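You operate a simulated robot arm through the tools that you are given. There is no shell and no other tool. Be economical: measure what you need, move in short steps, check, and stop when the job is done.

The job below is to be done with a simulated robot arm. You get a single attempt, and the scene is never put back.

## Task
Stack the small carton that says "65" from the top of the cream table on top of the small carton marked "62". Put the blue carton on the top of the red table away on the third shelf from the bottom of the orange rack. Put the blue bearing labelled "29" from the top of the red table on the blue board and the blue bearing marked "56" on the top of the steel counter. Take the black mouse on the top of the purple table and put it away on the top of the black table. Fetch the grey card and set it on the top of the orange table. The order is free. Set down upright: grey card.

The check looks at the end state, three seconds after you hand in, the way a careful person would. Anything else that was tipped, shoved, dropped, spilled or broken makes it a failure.

## Robot
A 7-joint arm with a two-finger parallel gripper on a trunk, on a base that drives. Base frame: it is fixed to the floor where the robot stands at the start and does not move with it; the origin is under the middle of the robot, x ahead of it, y to its left, z up; the surface under the hand at the start is at about z = 870. Readings come in mm, rad, newtons and seconds.
With the tool pointing down near the work surface it reaches from about 460 to 920 mm from the robot's upright axis, wherever it stands. Its first joint turns from -2.007 to 2.007 rad. Places, roughly: black mouse (6x11x4 cm) [6700, 500, 800]; blue bearing [6500, -750, 750]; blue board (14x11x1 cm) [6500, -900, 800]; blue carton [6750, -1500, 750]; grey card [2750, 250, 1000]; small carton [750, -250, 1000]; third shelf of the orange rack [700, -4800, 1200]; top of the black table [2700, 400, 900]; top of the orange table [2700, -1300, 900]; top of the steel counter [4700, 2900, 900]. Payload 3.91 kg.
Tool frame: the origin (TCP) lies between the finger pads and is the grasp point; the fingertips stand 30 mm ahead of it; z points along the fingers, y is the line along which they close. Largest opening 110 mm; finger width 20, thickness 10; the body of the gripper, 48 by 112 mm, starts 55 mm behind the TCP.
Orientation is that of the tool frame in the base frame, as a unit quaternion [x, y, z, w]. With the fingers straight down and closing along the base's y, the tool's x points along the base's -x, its y along +y and its z along -z.

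## Interface
- The arm moves only by the tool apply_moves. Its argument "commands" is a list that holds one entry, the list of rows, each a list of 7 numbers: the shift along the tool's x, y, z in mm, then the turn, a rotation vector about the tool's x, y, z in rad, then the finger opening in mm, from 0 to 110. In form: [[[x, y, z, ax, ay, az, jaw], ...]]. A call has 1 to 10 rows; each row shifts and turns the commanded pose from where the row before left it, along the tool's axes as they then stand. Each row takes 0.2 s and may step no farther than 50 mm and 0.15 rad from the row before; otherwise, or with a gripper value out of range, the whole call is refused. Where a pose cannot be reached the arm comes as near as it can. A force on the tool above 40 N (or 10 N above the force at the start of the call, whichever is more), or a blocked arm, ends the call early, and 0.2 s more pass. The fingers move at their own pace (about 153 mm/s each) and stop on an object; they squeeze with about 40 N. The grip force told is the motor's: it shows also when the fingers shut on nothing. Time passes only in rows, and 0.2 s behind the last, so rows that do not move let the fingers close. It gives the time, the measured TCP pose, the force on the tool (base axes), the opening and the grip force at its end, in the units of the frame above (readings bear some noise), with the torque about the TCP (base axes, N m) and any sound that the robot's microphone picked up, and new pictures: "views" is both (left out), scene, wrist or none.
- Cameras (640 x 400 px; columns grow to the right, rows downward): "scene" is now at [204, 149.3, 1481.9]; the picture's right is [-0.66, -0.75, 0.00], its down [-0.48, 0.42, -0.77] and it looks along [0.58, -0.51, -0.63] (base axes); focal length 261 px, centre (320, 200). "wrist" rides on the gripper at [72, 17, -103] in the tool frame; the picture's right is [-0.23, 0.97, 0.00], its down [-0.76, -0.18, -0.62] and it looks along [-0.61, -0.14, 0.78] (tool axes); focal length 222 px, centre (320, 200). There is no depth. A picture from a camera that has moved, and an enlarged one, comes with that camera's place and axes in the base frame and with its lens.
- raise_lower(by): slides the trunk up (or, below 0, down) by that many mm; the arm and the scene camera ride with it, the base frame stays. It gives what a move gives, with no picture.
- roll_base(legs): drives the robot by 1 to 6 legs, each [ahead, left, turn to the left] in mm, mm and rad, along the robot's own axes; the way and the turn of a leg run together, so that a leg with both is an arc; at most 1500 mm and 3.142 rad a leg. The arm and the cameras ride along, it lands a little off, and it stops where it bumps. It gives what a move gives, and a new picture of the scene camera.
- turn_head(pan, tilt): turns the head with the scene camera to pan (to the left, within 1.396 rad either way) and tilt (down, from -0.506 to 1.204), counted from straight ahead of the robot. It gives what a move gives, and a new picture of the scene camera.
- enlarge(camera, box): a new picture of the part [left, top, right, bottom] of that camera's present view, enlarged. No time passes.
- finish_job(): hands the job in; it is judged then, once.

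Go step by step. Nothing tells you exact positions but the pictures and the camera data: compare them with the known pose of the tool, close in by small moves and look again before you grip or let go. The budget is 186 turns and 260 pictures, counting those below and the enlarged ones. Unless the task says otherwise, let go and move clear before handing in.

The tools are called after ">>>" as a command line: name --argument value ..., lists and objects as JSON in quotes. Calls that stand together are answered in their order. apply_moves: Moves the arm, as the interface text tells. Its arguments: {"type":"object","properties":{"commands":{"type":"array","items":{"type":"array","items":{"type":"array","items":{"type":"number"}}}},"views":{"type":"string","enum":["both","scene","wrist","none"]}},"required":["commands"]} The other tools are called the same way: raise_lower (by) slides the trunk up or down; roll_base (legs) drives the base; turn_head (pan, tilt) turns the head that bears the scene camera; enlarge (camera, box) takes an enlarged picture of a part of a camera's view; finish_job () hands the job in.

At the start:

```text
time: 0.0
eef_pos: [598.8, -291.7, 1111.8]
tool_rot: [0.0, 1.0, 0.0, 0.0]
force: [0.4, 0.1, 0.8]
moment: [0.02, 0.0, 0.0]
opening: 110.0
grasp_force: 0.1
trunk travel left (down, up): [-825.0, 165.0]
robot x, y, heading: [-0.7, -3.4, -0.003]
head pan, tilt: [-0.716, 0.686]
```

scene: 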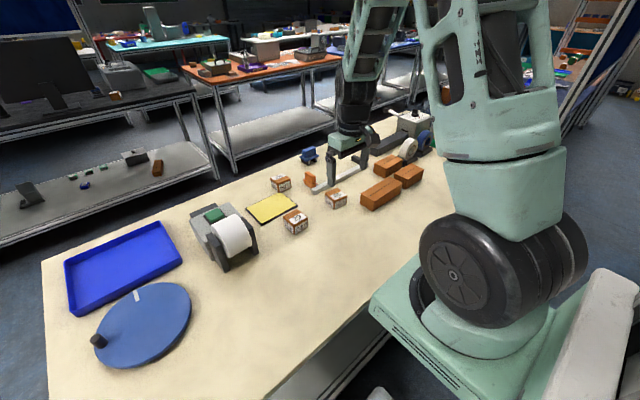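
wrist: 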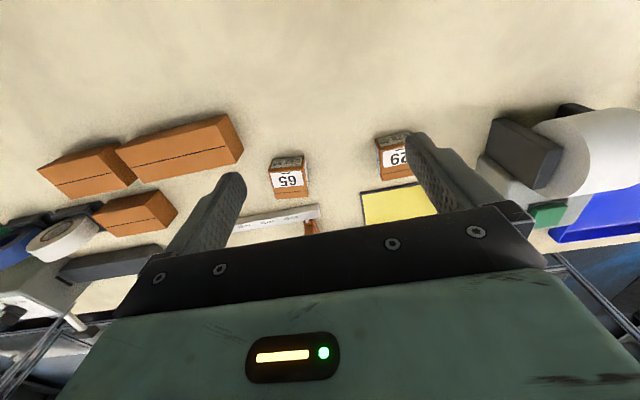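

I see several small cartons on the cream table; the wrist picture is upside down, so I need to read the labels enlarged.

>>> enlarge --camera "scene" --box '[240, 140, 440, 265]'

>>> enlarge --camera "wrist" --box '[240, 110, 460, 250]'

```text
3.20 times, centred on (340, 202) of scene
camera zoom: at [204.0, 149.3, 1481.9], right [-0.66, -0.75, 0.0], down [-0.48, 0.42, -0.77], along [0.58, -0.51, -0.63], focal length 836 px, centre (256, 192)
```

zoom: 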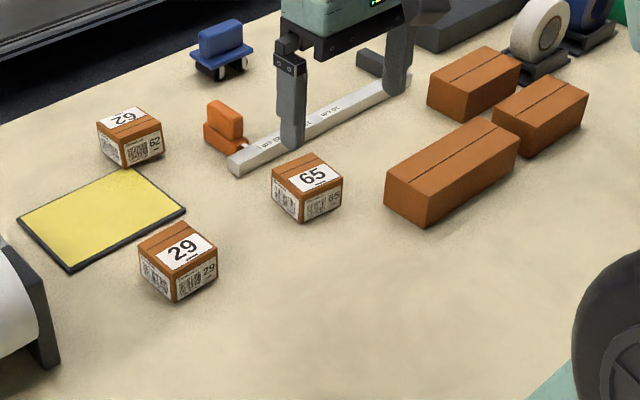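

```text
2.86 times, centred on (350, 180) of wrist
camera zoom: at [527.1, -274.4, 1216.3], right [0.23, 0.97, 0.0], down [0.76, -0.18, 0.62], along [0.61, -0.14, -0.78], focal length 635 px, centre (234, 257)
```

zoom: 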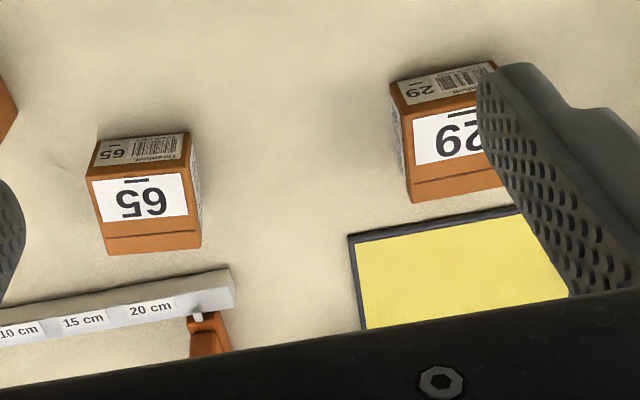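

The labels are 65 (about [714,-375]), 29, and 62 (about [925,-281]), the last slightly beyond reach. I'll check how much room the base has to the table edge.

>>> turn_head --pan 0.0 --tilt 1.2

```text
time: 1.1
eef_pos: [598.6, -291.8, 1113.1]
tool_rot: [0.0, 1.0, 0.0, 0.0]
force: [-0.5, -0.3, -0.3]
moment: [0.02, -0.01, -0.02]
opening: 110.0
grasp_force: 0.0
trunk travel left (down, up): [-825.0, 165.0]
robot x, y, heading: [1.3, -2.5, 0.003]
head pan, tilt: [0.0, 1.201]
camera scene: at [195.4, 205.4, 1444.7], right [0.0, -1.0, 0.0], down [-0.93, 0.0, -0.36], along [0.36, 0.0, -0.93], focal length 261 px, centre (320, 200)
```

scene: 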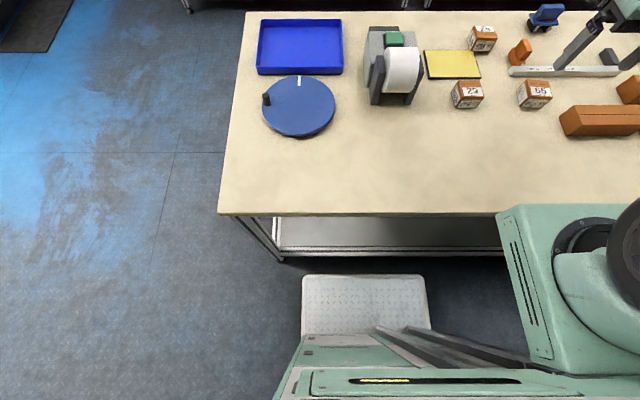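

The arm's base seems to sit near [250,-290], so reach should be all right. I'll move over carton 65 and look.

>>> apply_moves --commands '[[[-29, -21, 20, 0, 0, 0, 110], [-29, -21, 20, 0, 0, 0, 110], [-29, -21, 20, 0, 0, 0, 110], [-29, -21, 20, 0, 0, 0, 110], [0, 0, 0, 0, 0, 0, 110]]]'

>>> turn_head --pan -0.716 --tilt 0.686

```text
time: 2.3
eef_pos: [717.1, -376.3, 1032.9]
tool_rot: [0.0, 1.0, 0.001, 0.0]
force: [-0.1, -0.5, 0.8]
moment: [-0.01, 0.01, 0.02]
opening: 109.9
grasp_force: 0.1
trunk travel left (down, up): [-825.0, 165.0]
robot x, y, heading: [-1.6, 2.8, 0.002]
head pan, tilt: [0.0, 1.201]
camera scene: at [195.4, 205.4, 1444.7], right [0.0, -1.0, 0.0], down [-0.93, 0.0, -0.36], along [0.36, 0.0, -0.93], focal length 261 px, centre (320, 200)
camera wrist: at [644.5, -359.0, 1136.2], right [0.23, 0.97, 0.0], down [0.76, -0.18, 0.62], along [0.61, -0.14, -0.78], focal length 222 px, centre (320, 200)
```

scene: 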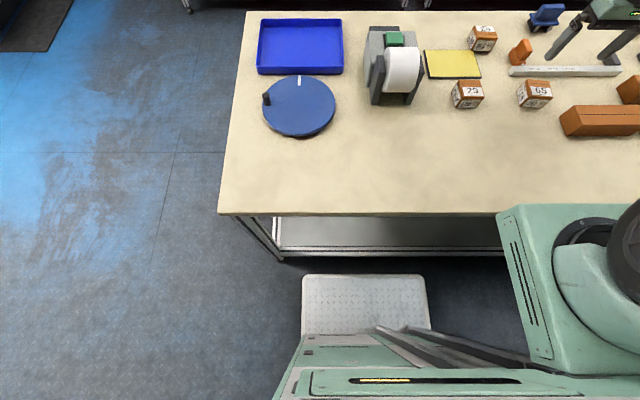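
wrist: 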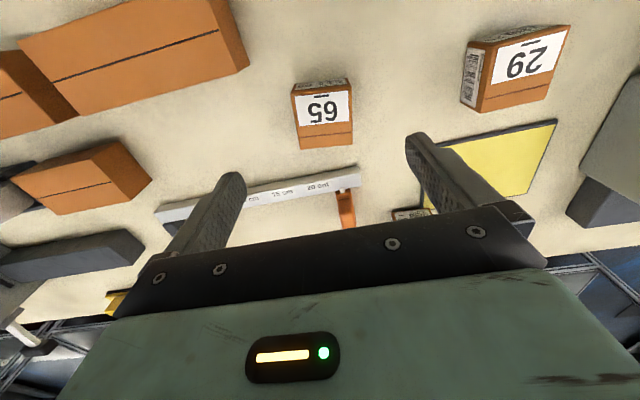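

```text
time: 3.4
eef_pos: [716.3, -375.9, 1032.9]
tool_rot: [0.0, 1.0, 0.0, 0.001]
force: [-1.1, -0.1, 0.9]
moment: [0.0, 0.0, 0.0]
opening: 109.8
grasp_force: 0.1
trunk travel left (down, up): [-825.0, 165.0]
robot x, y, heading: [-1.3, -1.6, 0.002]
head pan, tilt: [-0.716, 0.686]
camera scene: at [204.1, 149.4, 1481.8], right [-0.66, -0.76, 0.0], down [-0.48, 0.42, -0.77], along [0.58, -0.51, -0.63], focal length 261 px, centre (320, 200)
```

scene: 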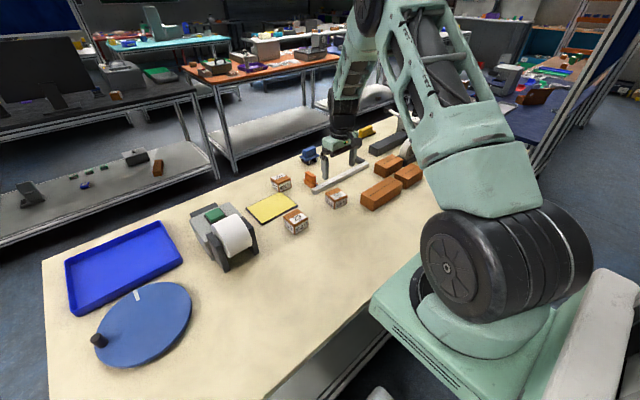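

Carton 65 is centred near [721,-373], turned about -0.21 rad. I'll line up and go down around it.

>>> apply_moves --commands '[[[-5, 3, 10, 0, 0, 0.105, 110], [0, 0, 30, 0, 0, 0.105, 110], [0, 0, 30, 0, 0, 0, 110], [0, 0, 0, 0, 0, 0, 110]]]' --views "wrist"

```text
time: 4.4
eef_pos: [719.8, -373.0, 962.0]
tool_rot: [0.106, 0.994, 0.0, 0.0]
force: [0.8, -0.5, 0.8]
moment: [0.04, -0.03, -0.02]
opening: 110.0
grasp_force: 0.1
trunk travel left (down, up): [-825.0, 165.0]
robot x, y, heading: [0.3, 2.1, 0.003]
head pan, tilt: [-0.716, 0.686]
camera wrist: at [653.1, -340.7, 1065.7], right [0.43, 0.9, 0.0], down [0.71, -0.33, 0.62], along [0.56, -0.27, -0.78], focal length 222 px, centre (320, 200)
```

wrist: 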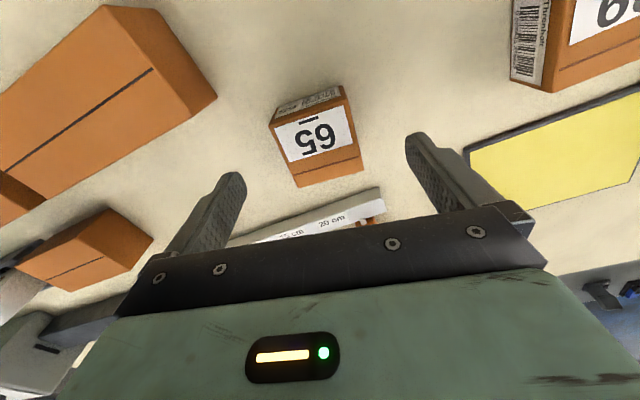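

Aligned; going down and closing.

>>> apply_moves --commands '[[[0, 0, 28, 0, 0, -0.02, 110], [0, 0, 27, 0, 0, 0, 110], [0, 0, 0, 0, 0, 0, 45], [0, 0, 0, 0, 0, 0, 45], [0, 0, 0, 0, 0, 0, 45]]]' --views "wrist"

```text
time: 5.6
eef_pos: [719.9, -373.4, 907.0]
tool_rot: [0.094, 0.996, 0.0, 0.0]
force: [-0.2, -0.7, 0.2]
moment: [-0.03, -0.03, -0.01]
opening: 58.7
grasp_force: 39.7
trunk travel left (down, up): [-825.0, 165.0]
robot x, y, heading: [-2.1, -0.2, 0.005]
head pan, tilt: [-0.716, 0.686]
camera wrist: at [652.1, -342.0, 1011.1], right [0.41, 0.91, 0.0], down [0.71, -0.32, 0.62], along [0.57, -0.25, -0.78], focal length 222 px, centre (320, 200)
```

wrist: 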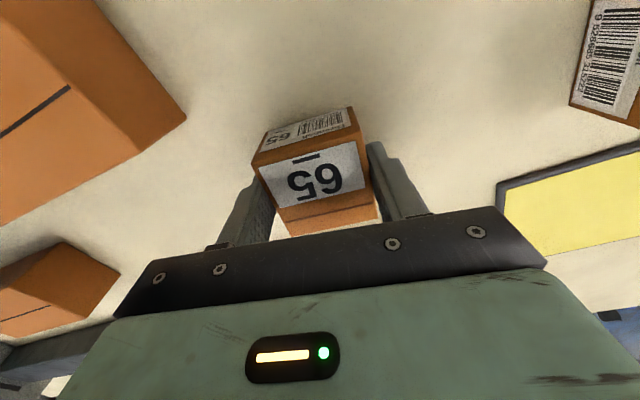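

Gripped (58.7 mm). Lifting straight up and going over towards 62.

>>> apply_moves --commands '[[[0, 0, -30, 0, 0, 0, 45], [0, 0, -40, 0, 0, 0, 45], [0, 0, -40, 0, 0, 0, 45], [0, 0, -20, 0, 0, 0, 45], [0, 0, 0, 0, 0, 0, 45]]]' --views "wrist"

>>> enlarge --camera "scene" --box '[250, 110, 410, 210]'

```text
time: 6.8
eef_pos: [720.0, -373.5, 1037.1]
tool_rot: [0.095, 0.995, 0.001, 0.0]
force: [0.6, -0.1, -2.2]
moment: [0.03, -0.02, 0.0]
opening: 58.8
grasp_force: 40.6
trunk travel left (down, up): [-825.0, 165.0]
robot x, y, heading: [-0.9, 0.1, 0.006]
head pan, tilt: [-0.716, 0.686]
camera wrist: at [652.2, -342.8, 1140.5], right [0.41, 0.91, 0.0], down [0.71, -0.32, 0.62], along [0.57, -0.25, -0.78], focal length 222 px, centre (320, 200)
```

wrist: 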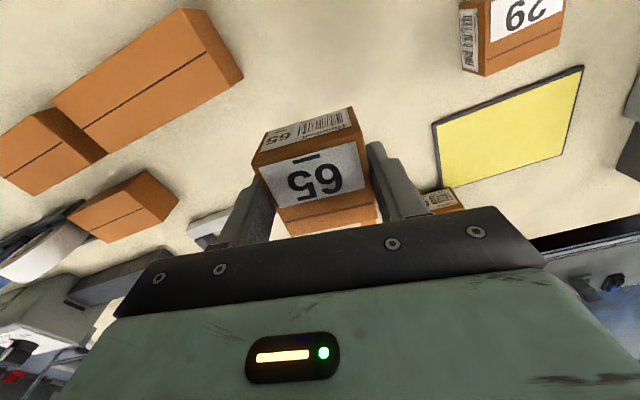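

```text
4.00 times, centred on (330, 160) of scene
camera zoom: at [204.1, 149.3, 1481.9], right [-0.66, -0.75, 0.0], down [-0.48, 0.42, -0.77], along [0.58, -0.51, -0.63], focal length 1045 px, centre (280, 360)
```

zoom: 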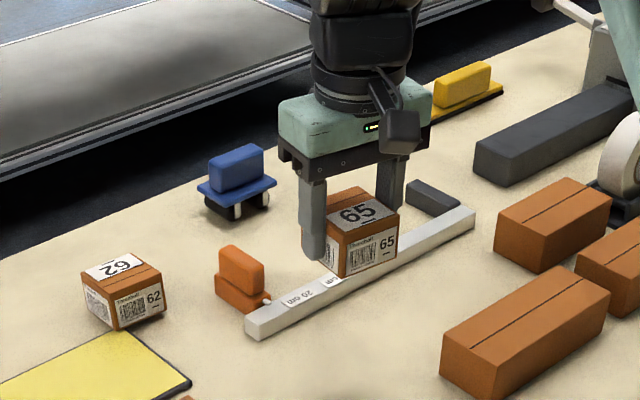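

Holding 65 clear. I place 62 near [928,-283], squared with the axes; I'll square up the tool and move above it.

>>> apply_moves --commands '[[[0, 0, 0, 0, 0, -0.095, 45], [0, 0, 0, 0, 0, -0.095, 45], [-41.6, 18, 0, 0, 0, 0, 45], [-41.6, 18, 0, 0, 0, 0, 45], [-41.6, 18, 0, 0, 0, 0, 45], [-41.6, 18, 0, 0, 0, 0, 45], [-41.6, 18, 0, 0, 0, 0, 45], [0, 0, 20, 0, 0, 0, 45], [0, 0, 0, 0, 0, 0, 45]]]' --views "wrist"

>>> enlarge --camera "scene" --box '[230, 110, 358, 190]'

```text
time: 8.8
eef_pos: [923.3, -283.7, 1015.5]
tool_rot: [0.0, 1.0, 0.0, 0.0]
force: [-0.1, -0.2, -1.7]
moment: [0.0, 0.03, 0.0]
opening: 58.6
grasp_force: 40.3
out of reach, approached as far as the arm can: row 7
trunk travel left (down, up): [-825.0, 165.0]
robot x, y, heading: [-1.0, 2.8, -0.001]
head pan, tilt: [-0.716, 0.686]
camera wrist: at [850.9, -265.3, 1119.0], right [0.23, 0.97, 0.0], down [0.76, -0.18, 0.62], along [0.61, -0.14, -0.78], focal length 222 px, centre (320, 200)
```

wrist: 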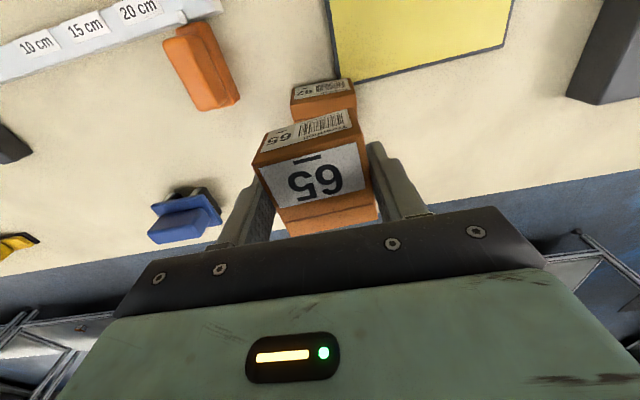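

```text
5.00 times, centred on (294, 150) of scene
camera zoom: at [204.1, 149.4, 1481.8], right [-0.66, -0.75, 0.0], down [-0.48, 0.42, -0.77], along [0.58, -0.51, -0.63], focal length 1306 px, centre (450, 450)
```

zoom: 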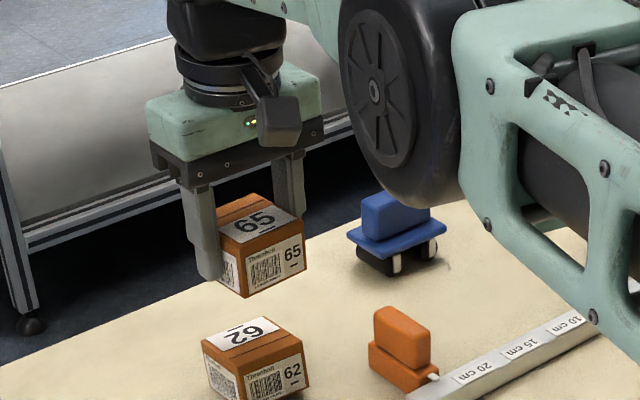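

62 sits about 4 mm further and 8 mm to the left of the held carton, and the arm is at its reach limit. I'll roll the base ahead slightly.

>>> roll_base --legs '[[20, 0, 0]]'

>>> enlarge --camera "scene" --box '[230, 110, 358, 190]'

```text
time: 9.6
eef_pos: [942.8, -283.6, 1016.9]
tool_rot: [0.0, 1.0, 0.0, 0.0]
force: [-0.9, -0.8, -2.0]
moment: [0.01, 0.01, 0.04]
opening: 58.5
grasp_force: 39.6
trunk travel left (down, up): [-825.0, 165.0]
robot x, y, heading: [20.0, 1.1, -0.002]
head pan, tilt: [-0.716, 0.686]
camera scene: at [224.1, 149.4, 1481.9], right [-0.66, -0.75, 0.0], down [-0.48, 0.42, -0.77], along [0.58, -0.51, -0.63], focal length 261 px, centre (320, 200)
```

scene: 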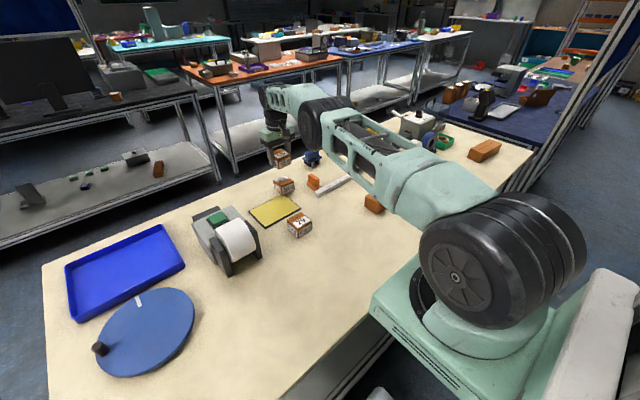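

```text
5.00 times, centred on (294, 150) of scene
camera zoom: at [224.1, 149.4, 1481.9], right [-0.66, -0.75, 0.0], down [-0.48, 0.42, -0.77], along [0.58, -0.51, -0.63], focal length 1306 px, centre (450, 450)
```

zoom: 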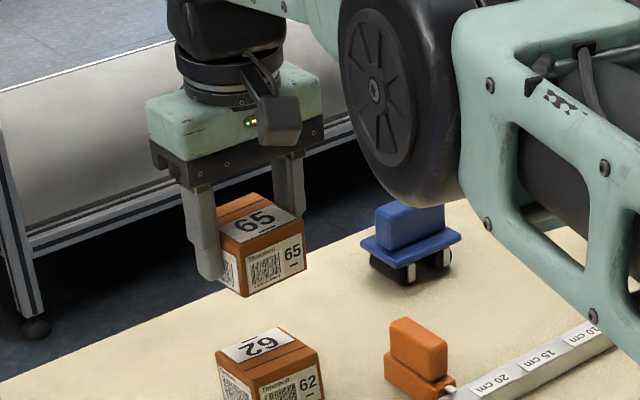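

Now I shift the held carton to [927,-276] and lower part way, then compare again.

>>> apply_moves --commands '[[[15.5, 7.5, 10, 0, 0, 0, 45], [0, 0, 20, 0, 0, 0, 45], [0, 0, 20, 0, 0, 0, 45], [0, 0, 0, 0, 0, 0, 45]]]' --views "wrist"

>>> enlarge --camera "scene" --box '[240, 140, 336, 200]'

```text
time: 10.6
eef_pos: [927.6, -275.2, 966.3]
tool_rot: [0.0, 1.0, -0.001, 0.001]
force: [0.1, -0.4, -1.5]
moment: [0.01, 0.02, -0.01]
opening: 58.5
grasp_force: 39.9
trunk travel left (down, up): [-825.0, 165.0]
robot x, y, heading: [22.7, -5.7, 0.001]
head pan, tilt: [-0.716, 0.686]
camera wrist: at [855.2, -257.8, 1070.3], right [0.23, 0.97, 0.0], down [0.76, -0.18, 0.62], along [0.61, -0.14, -0.78], focal length 222 px, centre (320, 200)
```

wrist: 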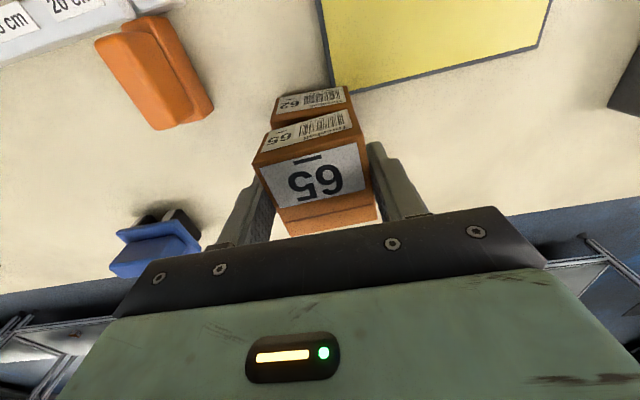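

```text
6.67 times, centred on (288, 170) of scene
camera zoom: at [224.2, 149.3, 1481.9], right [-0.66, -0.75, 0.0], down [-0.48, 0.42, -0.77], along [0.58, -0.51, -0.63], focal length 1741 px, centre (533, 400)
```

zoom: 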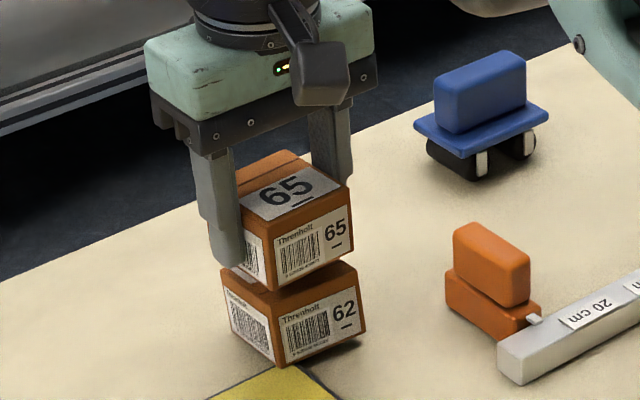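

Well aligned (within about 3 mm). I lower in small steps until contact.

>>> apply_moves --commands '[[[0, 0, 10, 0, 0, 0, 45], [0, 0, 3, 0, 0, 0, 45], [0, 0, 2, 0, 0, 0, 45], [0, 0, 2, 0, 0, 0, 45]]]' --views "none"

>>> enlarge --camera "scene" --box '[240, 140, 336, 200]'

```text
time: 11.6
eef_pos: [928.4, -275.6, 952.2]
tool_rot: [0.0, 1.0, 0.0, 0.002]
force: [1.7, -3.2, 29.0]
moment: [0.28, 0.42, 0.03]
opening: 56.4
grasp_force: 39.1
trunk travel left (down, up): [-825.0, 165.0]
robot x, y, heading: [23.4, 3.2, -0.002]
head pan, tilt: [-0.716, 0.686]
```

```text
6.67 times, centred on (288, 170) of scene
camera zoom: at [222.5, 149.6, 1482.4], right [-0.66, -0.75, 0.0], down [-0.48, 0.42, -0.77], along [0.58, -0.51, -0.63], focal length 1741 px, centre (533, 400)
```

zoom: 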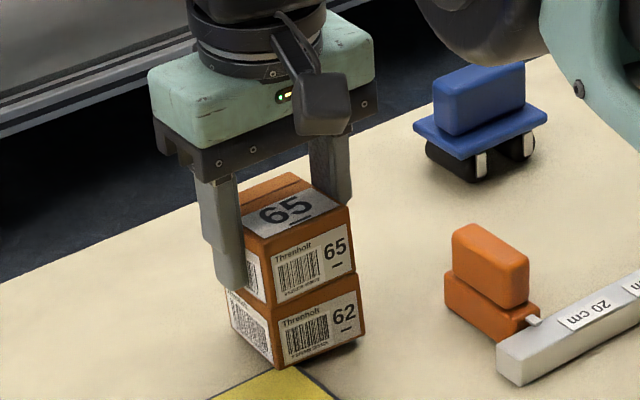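

Contact made; I relieve the force, open and rise.

>>> apply_moves --commands '[[[0, 0, -2, 0, 0, 0, 45], [0, 0, 0, 0, 0, 0, 62], [0, 0, 0, 0, 0, 0, 75], [0, 0, 0, 0, 0, 0, 90], [0, 0, -20, 0, 0, 0, 90], [0, 0, -40, 0, 0, 0, 90], [0, 0, -50, 0, 0, 0, 90], [0, 0, -50, 0, 0, 0, 90]]]' --views "none"

>>> enlarge --camera "scene" --box '[240, 140, 336, 200]'

```text
time: 13.3
eef_pos: [927.4, -276.0, 1109.3]
tool_rot: [0.0, 1.0, -0.001, -0.002]
force: [0.6, -0.6, -1.4]
moment: [0.03, 0.02, -0.03]
opening: 90.1
grasp_force: 0.1
trunk travel left (down, up): [-825.0, 165.0]
robot x, y, heading: [19.5, 3.0, -0.003]
head pan, tilt: [-0.716, 0.686]
```

```text
6.67 times, centred on (288, 170) of scene
camera zoom: at [224.4, 149.3, 1481.8], right [-0.66, -0.75, 0.0], down [-0.48, 0.42, -0.77], along [0.58, -0.51, -0.63], focal length 1741 px, centre (533, 400)
```

zoom: 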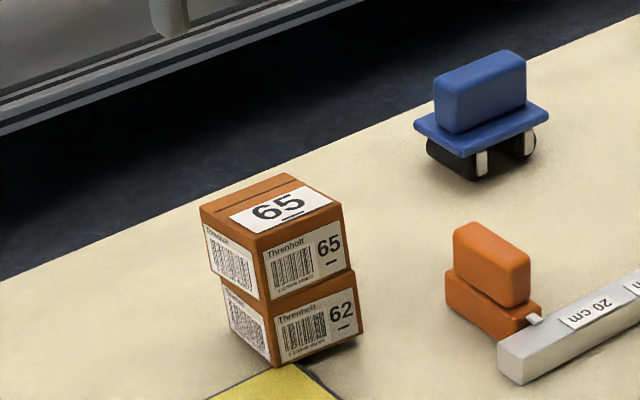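

Carton 65 is stacked. Now I retract the arm to the carry pose and look around for the route.

>>> apply_moves --commands '[[[45, 0, -10, 0, 0, 0, 90], [45, 0, -10, 0, 0, 0, 90], [45, 0, -10, 0, 0, 0, 90], [45, 0, -10, 0, 0, 0, 90], [45, 0, -10, 0, 0, 0, 90], [45, 0, -10, 0, 0, 0, 90], [45, 0, -10, 0, 0, 0, 90], [45, 0, -10, 0, 0, 0, 90]]]' --views "none"

>>> turn_head --pan 0.3 --tilt 0.25

>>> turn_head --pan -1.0 --tilt 0.25

```text
time: 15.2
eef_pos: [569.3, -275.0, 1187.7]
tool_rot: [0.0, 1.0, 0.0, 0.0]
force: [1.1, 0.1, -0.2]
moment: [0.01, 0.03, 0.01]
opening: 89.8
grasp_force: 0.1
trunk travel left (down, up): [-825.0, 165.0]
robot x, y, heading: [18.7, 0.9, 0.002]
head pan, tilt: [-0.716, 0.686]
```

```text
time: 16.4
eef_pos: [570.5, -274.6, 1188.8]
tool_rot: [0.0, 1.0, 0.0, 0.0]
force: [-0.1, -0.3, 0.0]
moment: [-0.01, 0.03, 0.01]
opening: 90.0
grasp_force: 0.0
trunk travel left (down, up): [-825.0, 165.0]
robot x, y, heading: [23.7, 1.1, 0.002]
head pan, tilt: [0.3, 0.25]
camera scene: at [248.8, 233.0, 1521.5], right [0.29, -0.96, 0.0], down [-0.24, -0.07, -0.97], along [0.93, 0.29, -0.25], focal length 261 px, centre (320, 200)
```

scene: 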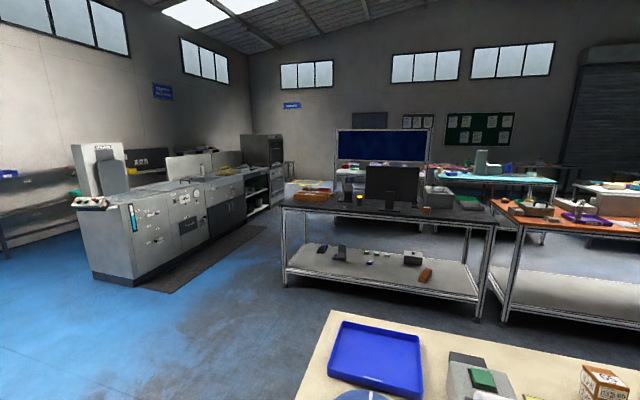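

```text
time: 17.9
eef_pos: [569.6, -274.8, 1188.3]
tool_rot: [0.0, 1.0, 0.0, -0.001]
force: [0.5, 0.3, 0.2]
moment: [-0.02, -0.01, 0.02]
opening: 89.8
grasp_force: 0.1
trunk travel left (down, up): [-825.0, 165.0]
robot x, y, heading: [20.1, -2.8, 0.002]
head pan, tilt: [-1.0, 0.25]
camera scene: at [210.1, 126.9, 1521.5], right [-0.84, -0.54, 0.0], down [-0.13, 0.21, -0.97], along [0.52, -0.81, -0.25], focal length 261 px, centre (320, 200)
```

scene: 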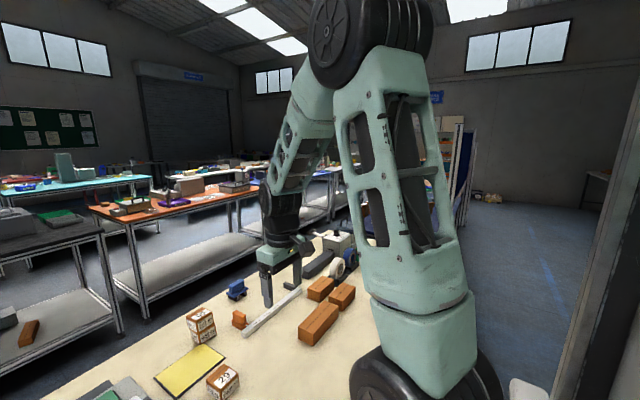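

Black table front edge is near x=2450, the cream table ends near y=440, and the left aisle is clear. I'll drive round the left end into the aisle.

>>> roll_base --legs '[[-80, 0, 0], [0, 1200, 0], [1500, 0, 0], [100, 0, 0]]'

>>> turn_head --pan -0.6 --tilt 0.35

```text
time: 32.4
eef_pos: [2074.9, 983.8, 1188.9]
tool_rot: [-0.014, 1.0, 0.001, 0.0]
force: [0.3, 0.3, 1.4]
moment: [-0.02, -0.03, 0.01]
opening: 90.2
grasp_force: 0.0
trunk travel left (down, up): [-825.0, 165.0]
robot x, y, heading: [1517.3, 1244.6, 0.026]
head pan, tilt: [-1.0, 0.25]
camera scene: at [1704.7, 1377.3, 1521.6], right [-0.83, -0.56, 0.0], down [-0.14, 0.2, -0.97], along [0.54, -0.8, -0.25], focal length 261 px, centre (320, 200)
```

scene: 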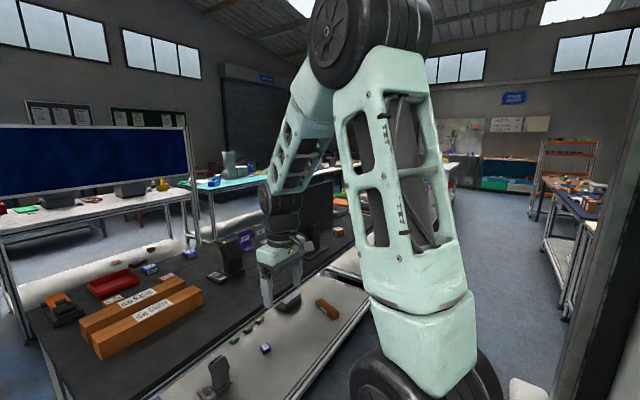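

```text
time: 33.3
eef_pos: [2074.6, 985.0, 1188.9]
tool_rot: [-0.013, 1.0, 0.0, 0.001]
force: [0.2, -0.6, -1.0]
moment: [-0.02, 0.04, 0.01]
opening: 89.9
grasp_force: 0.0
trunk travel left (down, up): [-825.0, 165.0]
robot x, y, heading: [1518.9, 1245.9, 0.026]
head pan, tilt: [-0.6, 0.351]
camera scene: at [1730.6, 1403.8, 1512.1], right [-0.54, -0.84, 0.0], down [-0.29, 0.19, -0.94], along [0.79, -0.51, -0.34], focal length 261 px, centre (320, 200)
```

scene: 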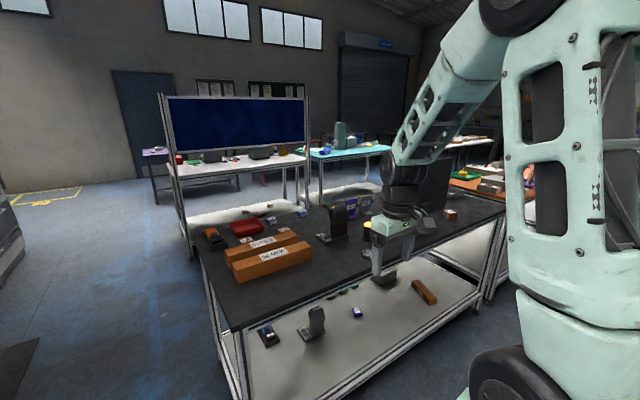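

I'm by the black table. I enlarge to find the grey card.

>>> enlarge --camera "scene" --box '[190, 170, 510, 370]'

>>> enlarge --camera "scene" --box '[300, 180, 460, 280]'

```text
2.00 times, centred on (350, 270) of scene
camera zoom: at [1730.6, 1403.8, 1512.1], right [-0.54, -0.84, 0.0], down [-0.29, 0.19, -0.94], along [0.79, -0.51, -0.34], focal length 522 px, centre (260, 60)
```

zoom: 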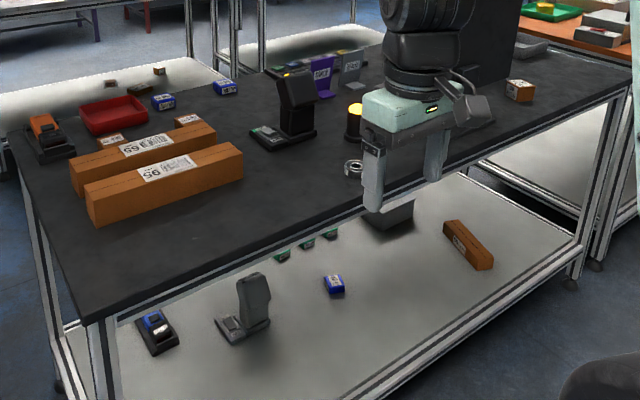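

```text
4.00 times, centred on (380, 230) of scene
camera zoom: at [1730.6, 1403.8, 1512.1], right [-0.54, -0.84, 0.0], down [-0.29, 0.19, -0.94], along [0.79, -0.51, -0.34], focal length 1045 px, centre (80, 80)
```

zoom: 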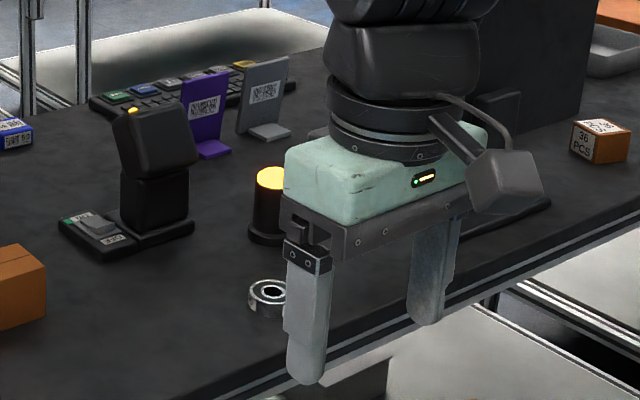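

The grey card stands behind the scanner, near [2830,340], next to the purple one and close to the monitor. I'll drive in front of it and look again before reaching.

>>> roll_base --legs '[[0, 0, -0.026], [130, -470, 0]]'

>>> turn_head --pan -0.2 --tilt 0.5

```text
time: 36.5
eef_pos: [2204.6, 503.1, 1189.7]
tool_rot: [-0.005, 1.0, 0.0, 0.0]
force: [0.3, -0.6, -0.6]
moment: [0.0, -0.01, -0.01]
opening: 90.0
grasp_force: 0.1
trunk travel left (down, up): [-825.0, 165.0]
robot x, y, heading: [1652.1, 772.7, 0.008]
head pan, tilt: [-0.6, 0.351]
camera scene: at [1866.8, 927.5, 1512.1], right [-0.56, -0.83, 0.0], down [-0.29, 0.19, -0.94], along [0.78, -0.52, -0.34], focal length 261 px, centre (320, 200)
```

scene: 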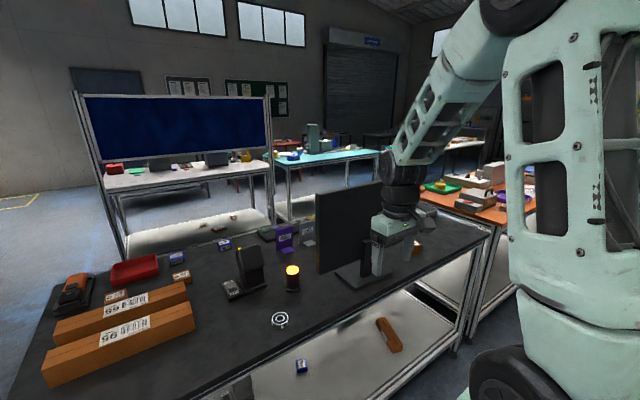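

```text
time: 37.4
eef_pos: [2204.1, 502.6, 1188.1]
tool_rot: [-0.005, 1.0, -0.001, 0.0]
force: [0.9, 0.3, -1.0]
moment: [-0.01, 0.03, -0.02]
opening: 89.9
grasp_force: 0.0
trunk travel left (down, up): [-825.0, 165.0]
robot x, y, heading: [1654.6, 772.2, 0.013]
head pan, tilt: [-0.201, 0.499]
camera scene: at [1878.8, 961.9, 1498.4], right [-0.19, -0.98, 0.0], down [-0.47, 0.09, -0.88], along [0.86, -0.17, -0.48], focal length 261 px, centre (320, 200)
```

scene: 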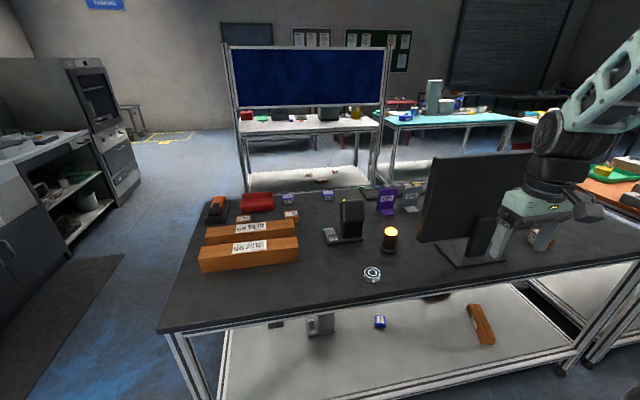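

The monitor stands right in front of the card, so I'll work from behind the table instead: around its left end into the rear aisle.

>>> roll_base --legs '[[0, 1200, -0.01], [1500, 0, 0], [500, 0, 0], [0, 0, -1.57]]'

>>> turn_head --pan 0.0 --tilt 0.4

```text
time: 54.7
eef_pos: [3942.3, 1410.3, 1188.7]
tool_rot: [0.247, 0.969, 0.001, 0.0]
force: [-0.3, -0.7, 0.1]
moment: [0.03, -0.01, -0.02]
opening: 90.1
grasp_force: 0.0
trunk travel left (down, up): [-825.0, 165.0]
robot x, y, heading: [3595.7, 1917.5, -0.503]
head pan, tilt: [-0.201, 0.499]
stopped in leg 4: the robot was blocked; the commanded pose is now the measured one
camera scene: at [3882.6, 1968.7, 1498.4], right [-0.64, -0.76, 0.0], down [-0.37, 0.31, -0.88], along [0.67, -0.57, -0.48], focal length 261 px, centre (320, 200)
```

scene: 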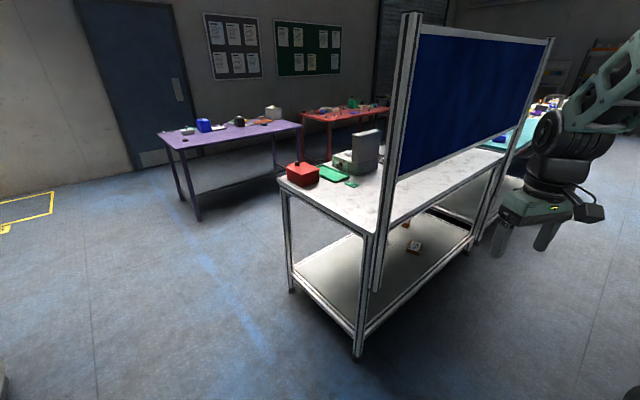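

```text
time: 55.5
eef_pos: [3943.7, 1411.4, 1188.7]
tool_rot: [0.247, 0.969, 0.0, -0.001]
force: [0.6, 0.1, -0.3]
moment: [0.0, -0.03, -0.01]
opening: 89.8
grasp_force: 0.1
trunk travel left (down, up): [-825.0, 165.0]
robot x, y, heading: [3594.9, 1918.3, -0.498]
head pan, tilt: [0.0, 0.4]
camera scene: at [3894.4, 1983.2, 1507.5], right [-0.48, -0.88, 0.0], down [-0.34, 0.19, -0.92], along [0.81, -0.44, -0.39], focal length 261 px, centre (320, 200)
```

scene: 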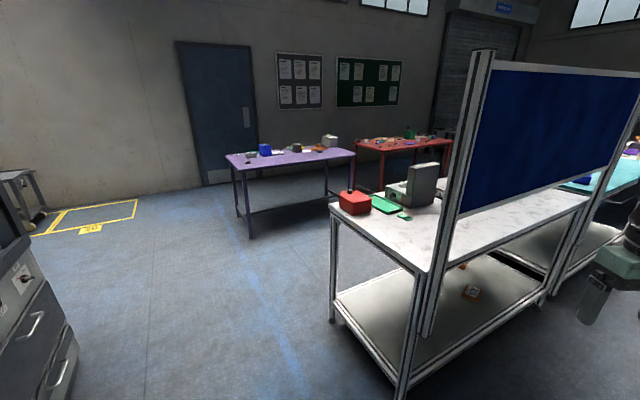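

Something blocked the turn; I look to both sides to see what the base touched.

>>> turn_head --pan 1.39 --tilt 0.7

>>> turn_head --pan -1.39 --tilt 0.7

```text
time: 57.0
eef_pos: [3943.2, 1412.0, 1187.8]
tool_rot: [0.248, 0.969, 0.0, -0.001]
force: [0.6, -0.1, -0.5]
moment: [-0.01, 0.0, 0.02]
opening: 90.1
grasp_force: 0.1
trunk travel left (down, up): [-825.0, 165.0]
robot x, y, heading: [3590.5, 1914.1, -0.492]
head pan, tilt: [1.389, 0.7]
camera scene: at [3866.7, 2093.6, 1480.7], right [0.78, -0.63, 0.0], down [-0.41, -0.5, -0.77], along [0.48, 0.59, -0.64], focal length 261 px, centre (320, 200)
```

scene: 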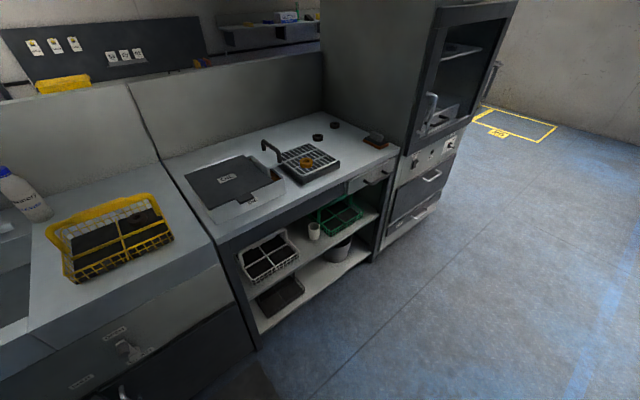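

```text
time: 59.4
eef_pos: [3943.9, 1410.8, 1188.4]
tool_rot: [0.247, 0.969, 0.0, -0.001]
force: [0.4, -0.5, 1.0]
moment: [-0.01, 0.02, 0.04]
opening: 89.7
grasp_force: 0.1
trunk travel left (down, up): [-825.0, 165.0]
robot x, y, heading: [3592.1, 1915.5, -0.495]
head pan, tilt: [-1.389, 0.7]
camera scene: at [3786.6, 1947.0, 1480.7], right [-0.95, 0.31, 0.0], down [0.2, 0.61, -0.76], along [-0.24, -0.73, -0.64], focal length 261 px, centre (320, 200)
```

scene: 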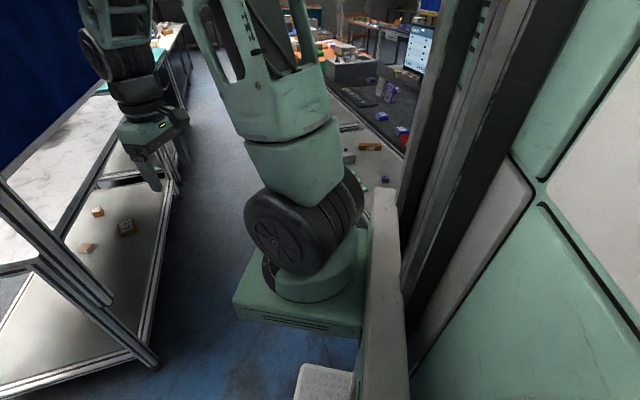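

The tail probably met the left counter (front at y≈2690). I'll shift to the aisle crossing at about [3740,1680] and then turn there.

>>> roll_base --legs '[[242, -137, 0], [0, 0, -1.32], [0, 0, -1.32]]'

>>> turn_head --pan 0.5 --tilt 0.4

```text
time: 68.0
eef_pos: [3198.2, 1963.2, 1187.4]
tool_rot: [1.0, -0.01, 0.001, 0.0]
force: [-1.1, 0.4, 0.1]
moment: [-0.03, -0.01, -0.04]
opening: 89.9
grasp_force: 0.0
trunk travel left (down, up): [-825.0, 165.0]
robot x, y, heading: [3741.9, 1684.0, 3.12]
head pan, tilt: [-1.389, 0.7]
camera scene: at [3579.4, 1560.8, 1480.7], right [0.99, 0.16, 0.0], down [0.1, -0.64, -0.76], along [-0.12, 0.75, -0.64], focal length 261 px, centre (320, 200)
```

scene: 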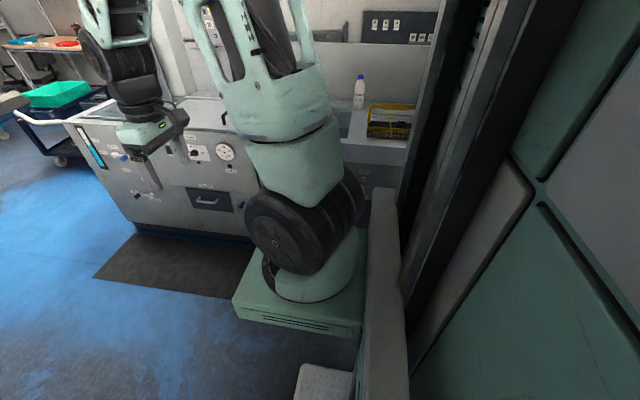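

```text
time: 69.8
eef_pos: [3198.4, 1963.8, 1187.4]
tool_rot: [1.0, -0.009, 0.001, 0.0]
force: [-0.2, 0.1, -0.9]
moment: [0.0, 0.01, 0.01]
opening: 90.1
grasp_force: 0.0
trunk travel left (down, up): [-825.0, 165.0]
robot x, y, heading: [3742.2, 1679.2, 3.128]
head pan, tilt: [0.499, 0.4]
camera scene: at [3511.0, 1434.2, 1507.5], right [-0.46, 0.89, 0.0], down [0.35, 0.18, -0.92], along [-0.82, -0.43, -0.39], focal length 261 px, centre (320, 200)
```

scene: 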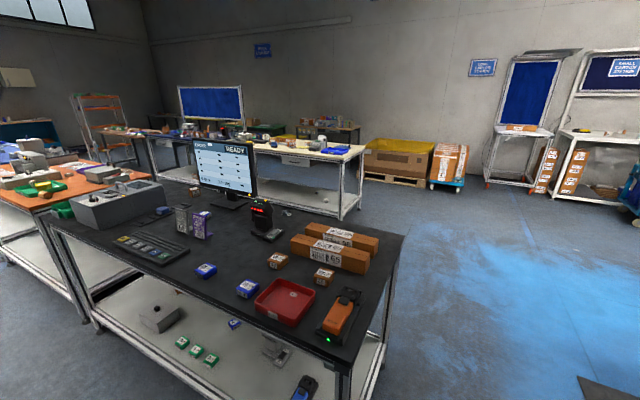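

The rear of the black table is in view with the grey and purple cards. I strafe along the aisle to face the card.

>>> roll_base --legs '[[60, 1450, 0.015], [0, 150, 0]]'

>>> turn_head --pan -0.35 --tilt 0.75

```text
time: 78.0
eef_pos: [3122.1, 352.9, 1188.3]
tool_rot: [1.0, 0.0, 0.0, 0.0]
force: [-0.1, 0.4, -0.2]
moment: [-0.01, 0.01, -0.03]
opening: 90.1
grasp_force: 0.1
trunk travel left (down, up): [-825.0, 165.0]
robot x, y, heading: [3674.0, 80.6, -3.142]
head pan, tilt: [0.499, 0.4]
camera scene: at [3445.1, -170.0, 1507.6], right [-0.48, 0.88, 0.0], down [0.34, 0.19, -0.92], along [-0.81, -0.44, -0.39], focal length 261 px, centre (320, 200)
```

scene: 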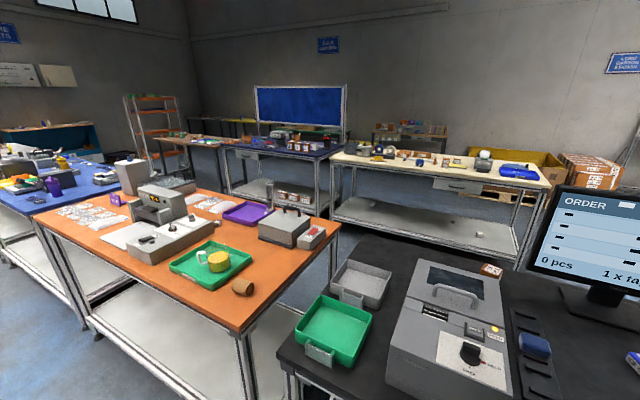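

```text
time: 79.2
eef_pos: [3121.8, 352.5, 1188.6]
tool_rot: [1.0, 0.0, 0.001, 0.0]
force: [-0.1, 0.3, 0.4]
moment: [0.0, -0.02, 0.02]
opening: 90.0
grasp_force: 0.0
trunk travel left (down, up): [-825.0, 165.0]
robot x, y, heading: [3668.8, 78.5, -3.141]
head pan, tilt: [-0.351, 0.75]
camera scene: at [3448.5, -97.4, 1476.5], right [0.34, 0.94, 0.0], down [0.64, -0.23, -0.73], along [-0.69, 0.25, -0.68], focal length 261 px, centre (320, 200)
```

scene: 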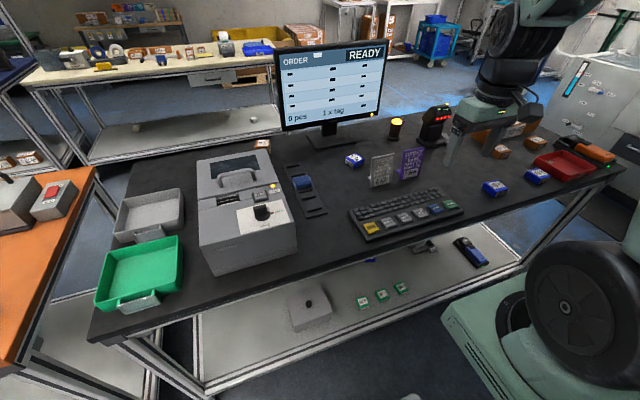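

>>> enlarge --camera "scene" --box '[340, 130, 468, 210]'

>>> apply_moves --commands '[[[0, 0, 0, 0, 0, 0, 90]]]' --views "wrist"

```text
5.00 times, centred on (404, 170) of scene
camera zoom: at [3448.5, -97.4, 1476.5], right [0.34, 0.94, 0.0], down [0.64, -0.23, -0.73], along [-0.69, 0.25, -0.68], focal length 1306 px, centre (-100, 350)
```

zoom: 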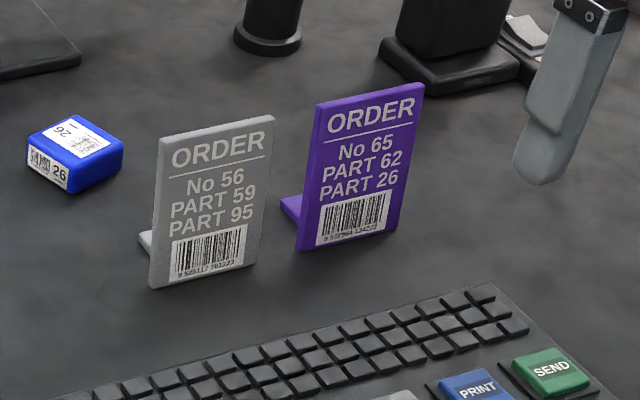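

```text
time: 79.6
eef_pos: [3121.7, 354.0, 1188.5]
tool_rot: [1.0, 0.001, 0.001, 0.0]
force: [0.4, -0.5, 0.2]
moment: [-0.03, 0.01, 0.01]
opening: 90.0
grasp_force: 0.0
trunk travel left (down, up): [-825.0, 165.0]
robot x, y, heading: [3669.4, 79.5, -3.14]
head pan, tilt: [-0.351, 0.75]
camera wrist: at [3193.7, 337.0, 1291.8], right [-0.23, -0.97, 0.0], down [-0.76, 0.18, 0.62], along [-0.61, 0.14, -0.78], focal length 222 px, centre (320, 200)
```

wrist: 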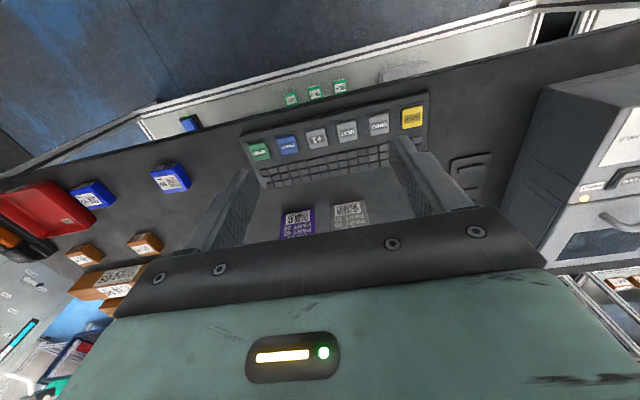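

The grey card's plate is near [2840,359] at its foot, leaning back with its top near [2821,359,987]. I roll closer and turn the tool so the fingers close along x.

>>> roll_base --legs '[[150, 0, 0]]'

>>> apply_moves --commands '[[[0, 0, 0, 0, 0, 0.15, 90], [0, 0, 0, 0, 0, 0.15, 90], [0, 0, 0, 0, 0, 0.15, 90], [0, 0, 0, 0, 0, 0.15, 90], [0, 0, 0, 0, 0, 0.15, 90], [0, 0, 0, 0, 0, 0.15, 90], [0, 0, 0, 0, 0, 0.15, 90], [0, 0, 0, 0, 0, 0.15, 90], [0, 0, 0, 0, 0, 0.15, 90], [0, 0, 0, 0, 0, 0.15, 90]]]' --views "none"

```text
time: 81.0
eef_pos: [2971.8, 353.1, 1188.0]
tool_rot: [1.0, 0.001, 0.001, 0.001]
force: [0.7, 0.4, 0.4]
moment: [-0.01, 0.0, 0.02]
opening: 90.0
grasp_force: 0.1
trunk travel left (down, up): [-825.0, 165.0]
robot x, y, heading: [3522.8, 77.4, -3.139]
head pan, tilt: [-0.351, 0.75]
camera scene: at [3300.2, -97.6, 1476.5], right [0.34, 0.94, 0.0], down [0.64, -0.23, -0.73], along [-0.69, 0.25, -0.68], focal length 261 px, centre (320, 200)
```

scene: 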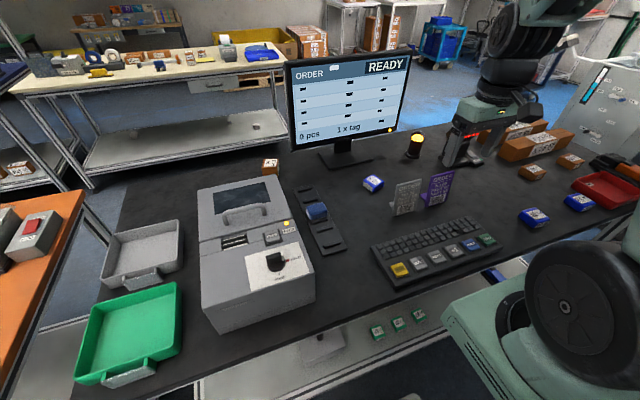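

```text
time: 83.2
eef_pos: [2972.3, 352.8, 1188.2]
tool_rot: [0.732, -0.682, 0.0, 0.0]
force: [-0.7, -1.4, 0.9]
moment: [-0.02, -0.01, 0.0]
opening: 90.2
grasp_force: 0.1
trunk travel left (down, up): [-825.0, 165.0]
robot x, y, heading: [3524.3, 79.7, -3.137]
head pan, tilt: [-0.351, 0.75]
```

>>> apply_moves --commands '[[[0, 0, 0, 0, 0, 0.07, 90], [-1.5, 36, 20, 0, 0, 0, 90], [-1.5, 36, 20, 0, 0, 0, 90], [-1.5, 36, 20, 0, 0, 0, 90], [-1.5, 36, 20, 0, 0, 0, 90], [0, 0, 0, 0, 0, 0, 90]]]' --views "wrist"

>>> enlarge --camera "scene" --box '[340, 110, 500, 210]'

```text
time: 84.5
eef_pos: [2826.0, 357.6, 1107.9]
tool_rot: [0.708, -0.706, 0.001, -0.001]
force: [-0.3, 0.8, 1.0]
moment: [0.02, 0.01, -0.01]
opening: 90.1
grasp_force: 0.0
trunk travel left (down, up): [-825.0, 165.0]
robot x, y, heading: [3521.7, 77.3, -3.134]
head pan, tilt: [-0.351, 0.75]
camera wrist: at [2810.6, 286.5, 1211.8], right [-0.97, 0.22, 0.0], down [0.17, 0.76, 0.62], along [0.14, 0.61, -0.78], focal length 222 px, centre (320, 200)
```

wrist: 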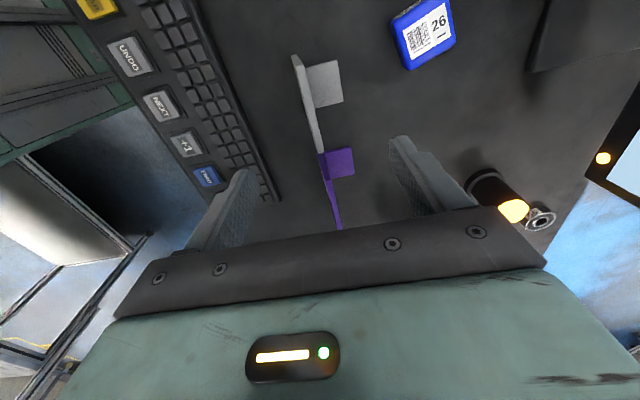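

```text
4.00 times, centred on (420, 160) of scene
camera zoom: at [3300.0, -97.6, 1476.4], right [0.34, 0.94, 0.0], down [0.64, -0.23, -0.73], along [-0.69, 0.25, -0.68], focal length 1045 px, centre (-80, 360)
```

zoom: 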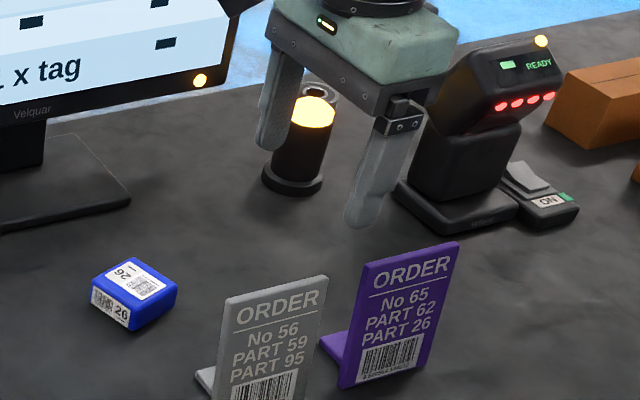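

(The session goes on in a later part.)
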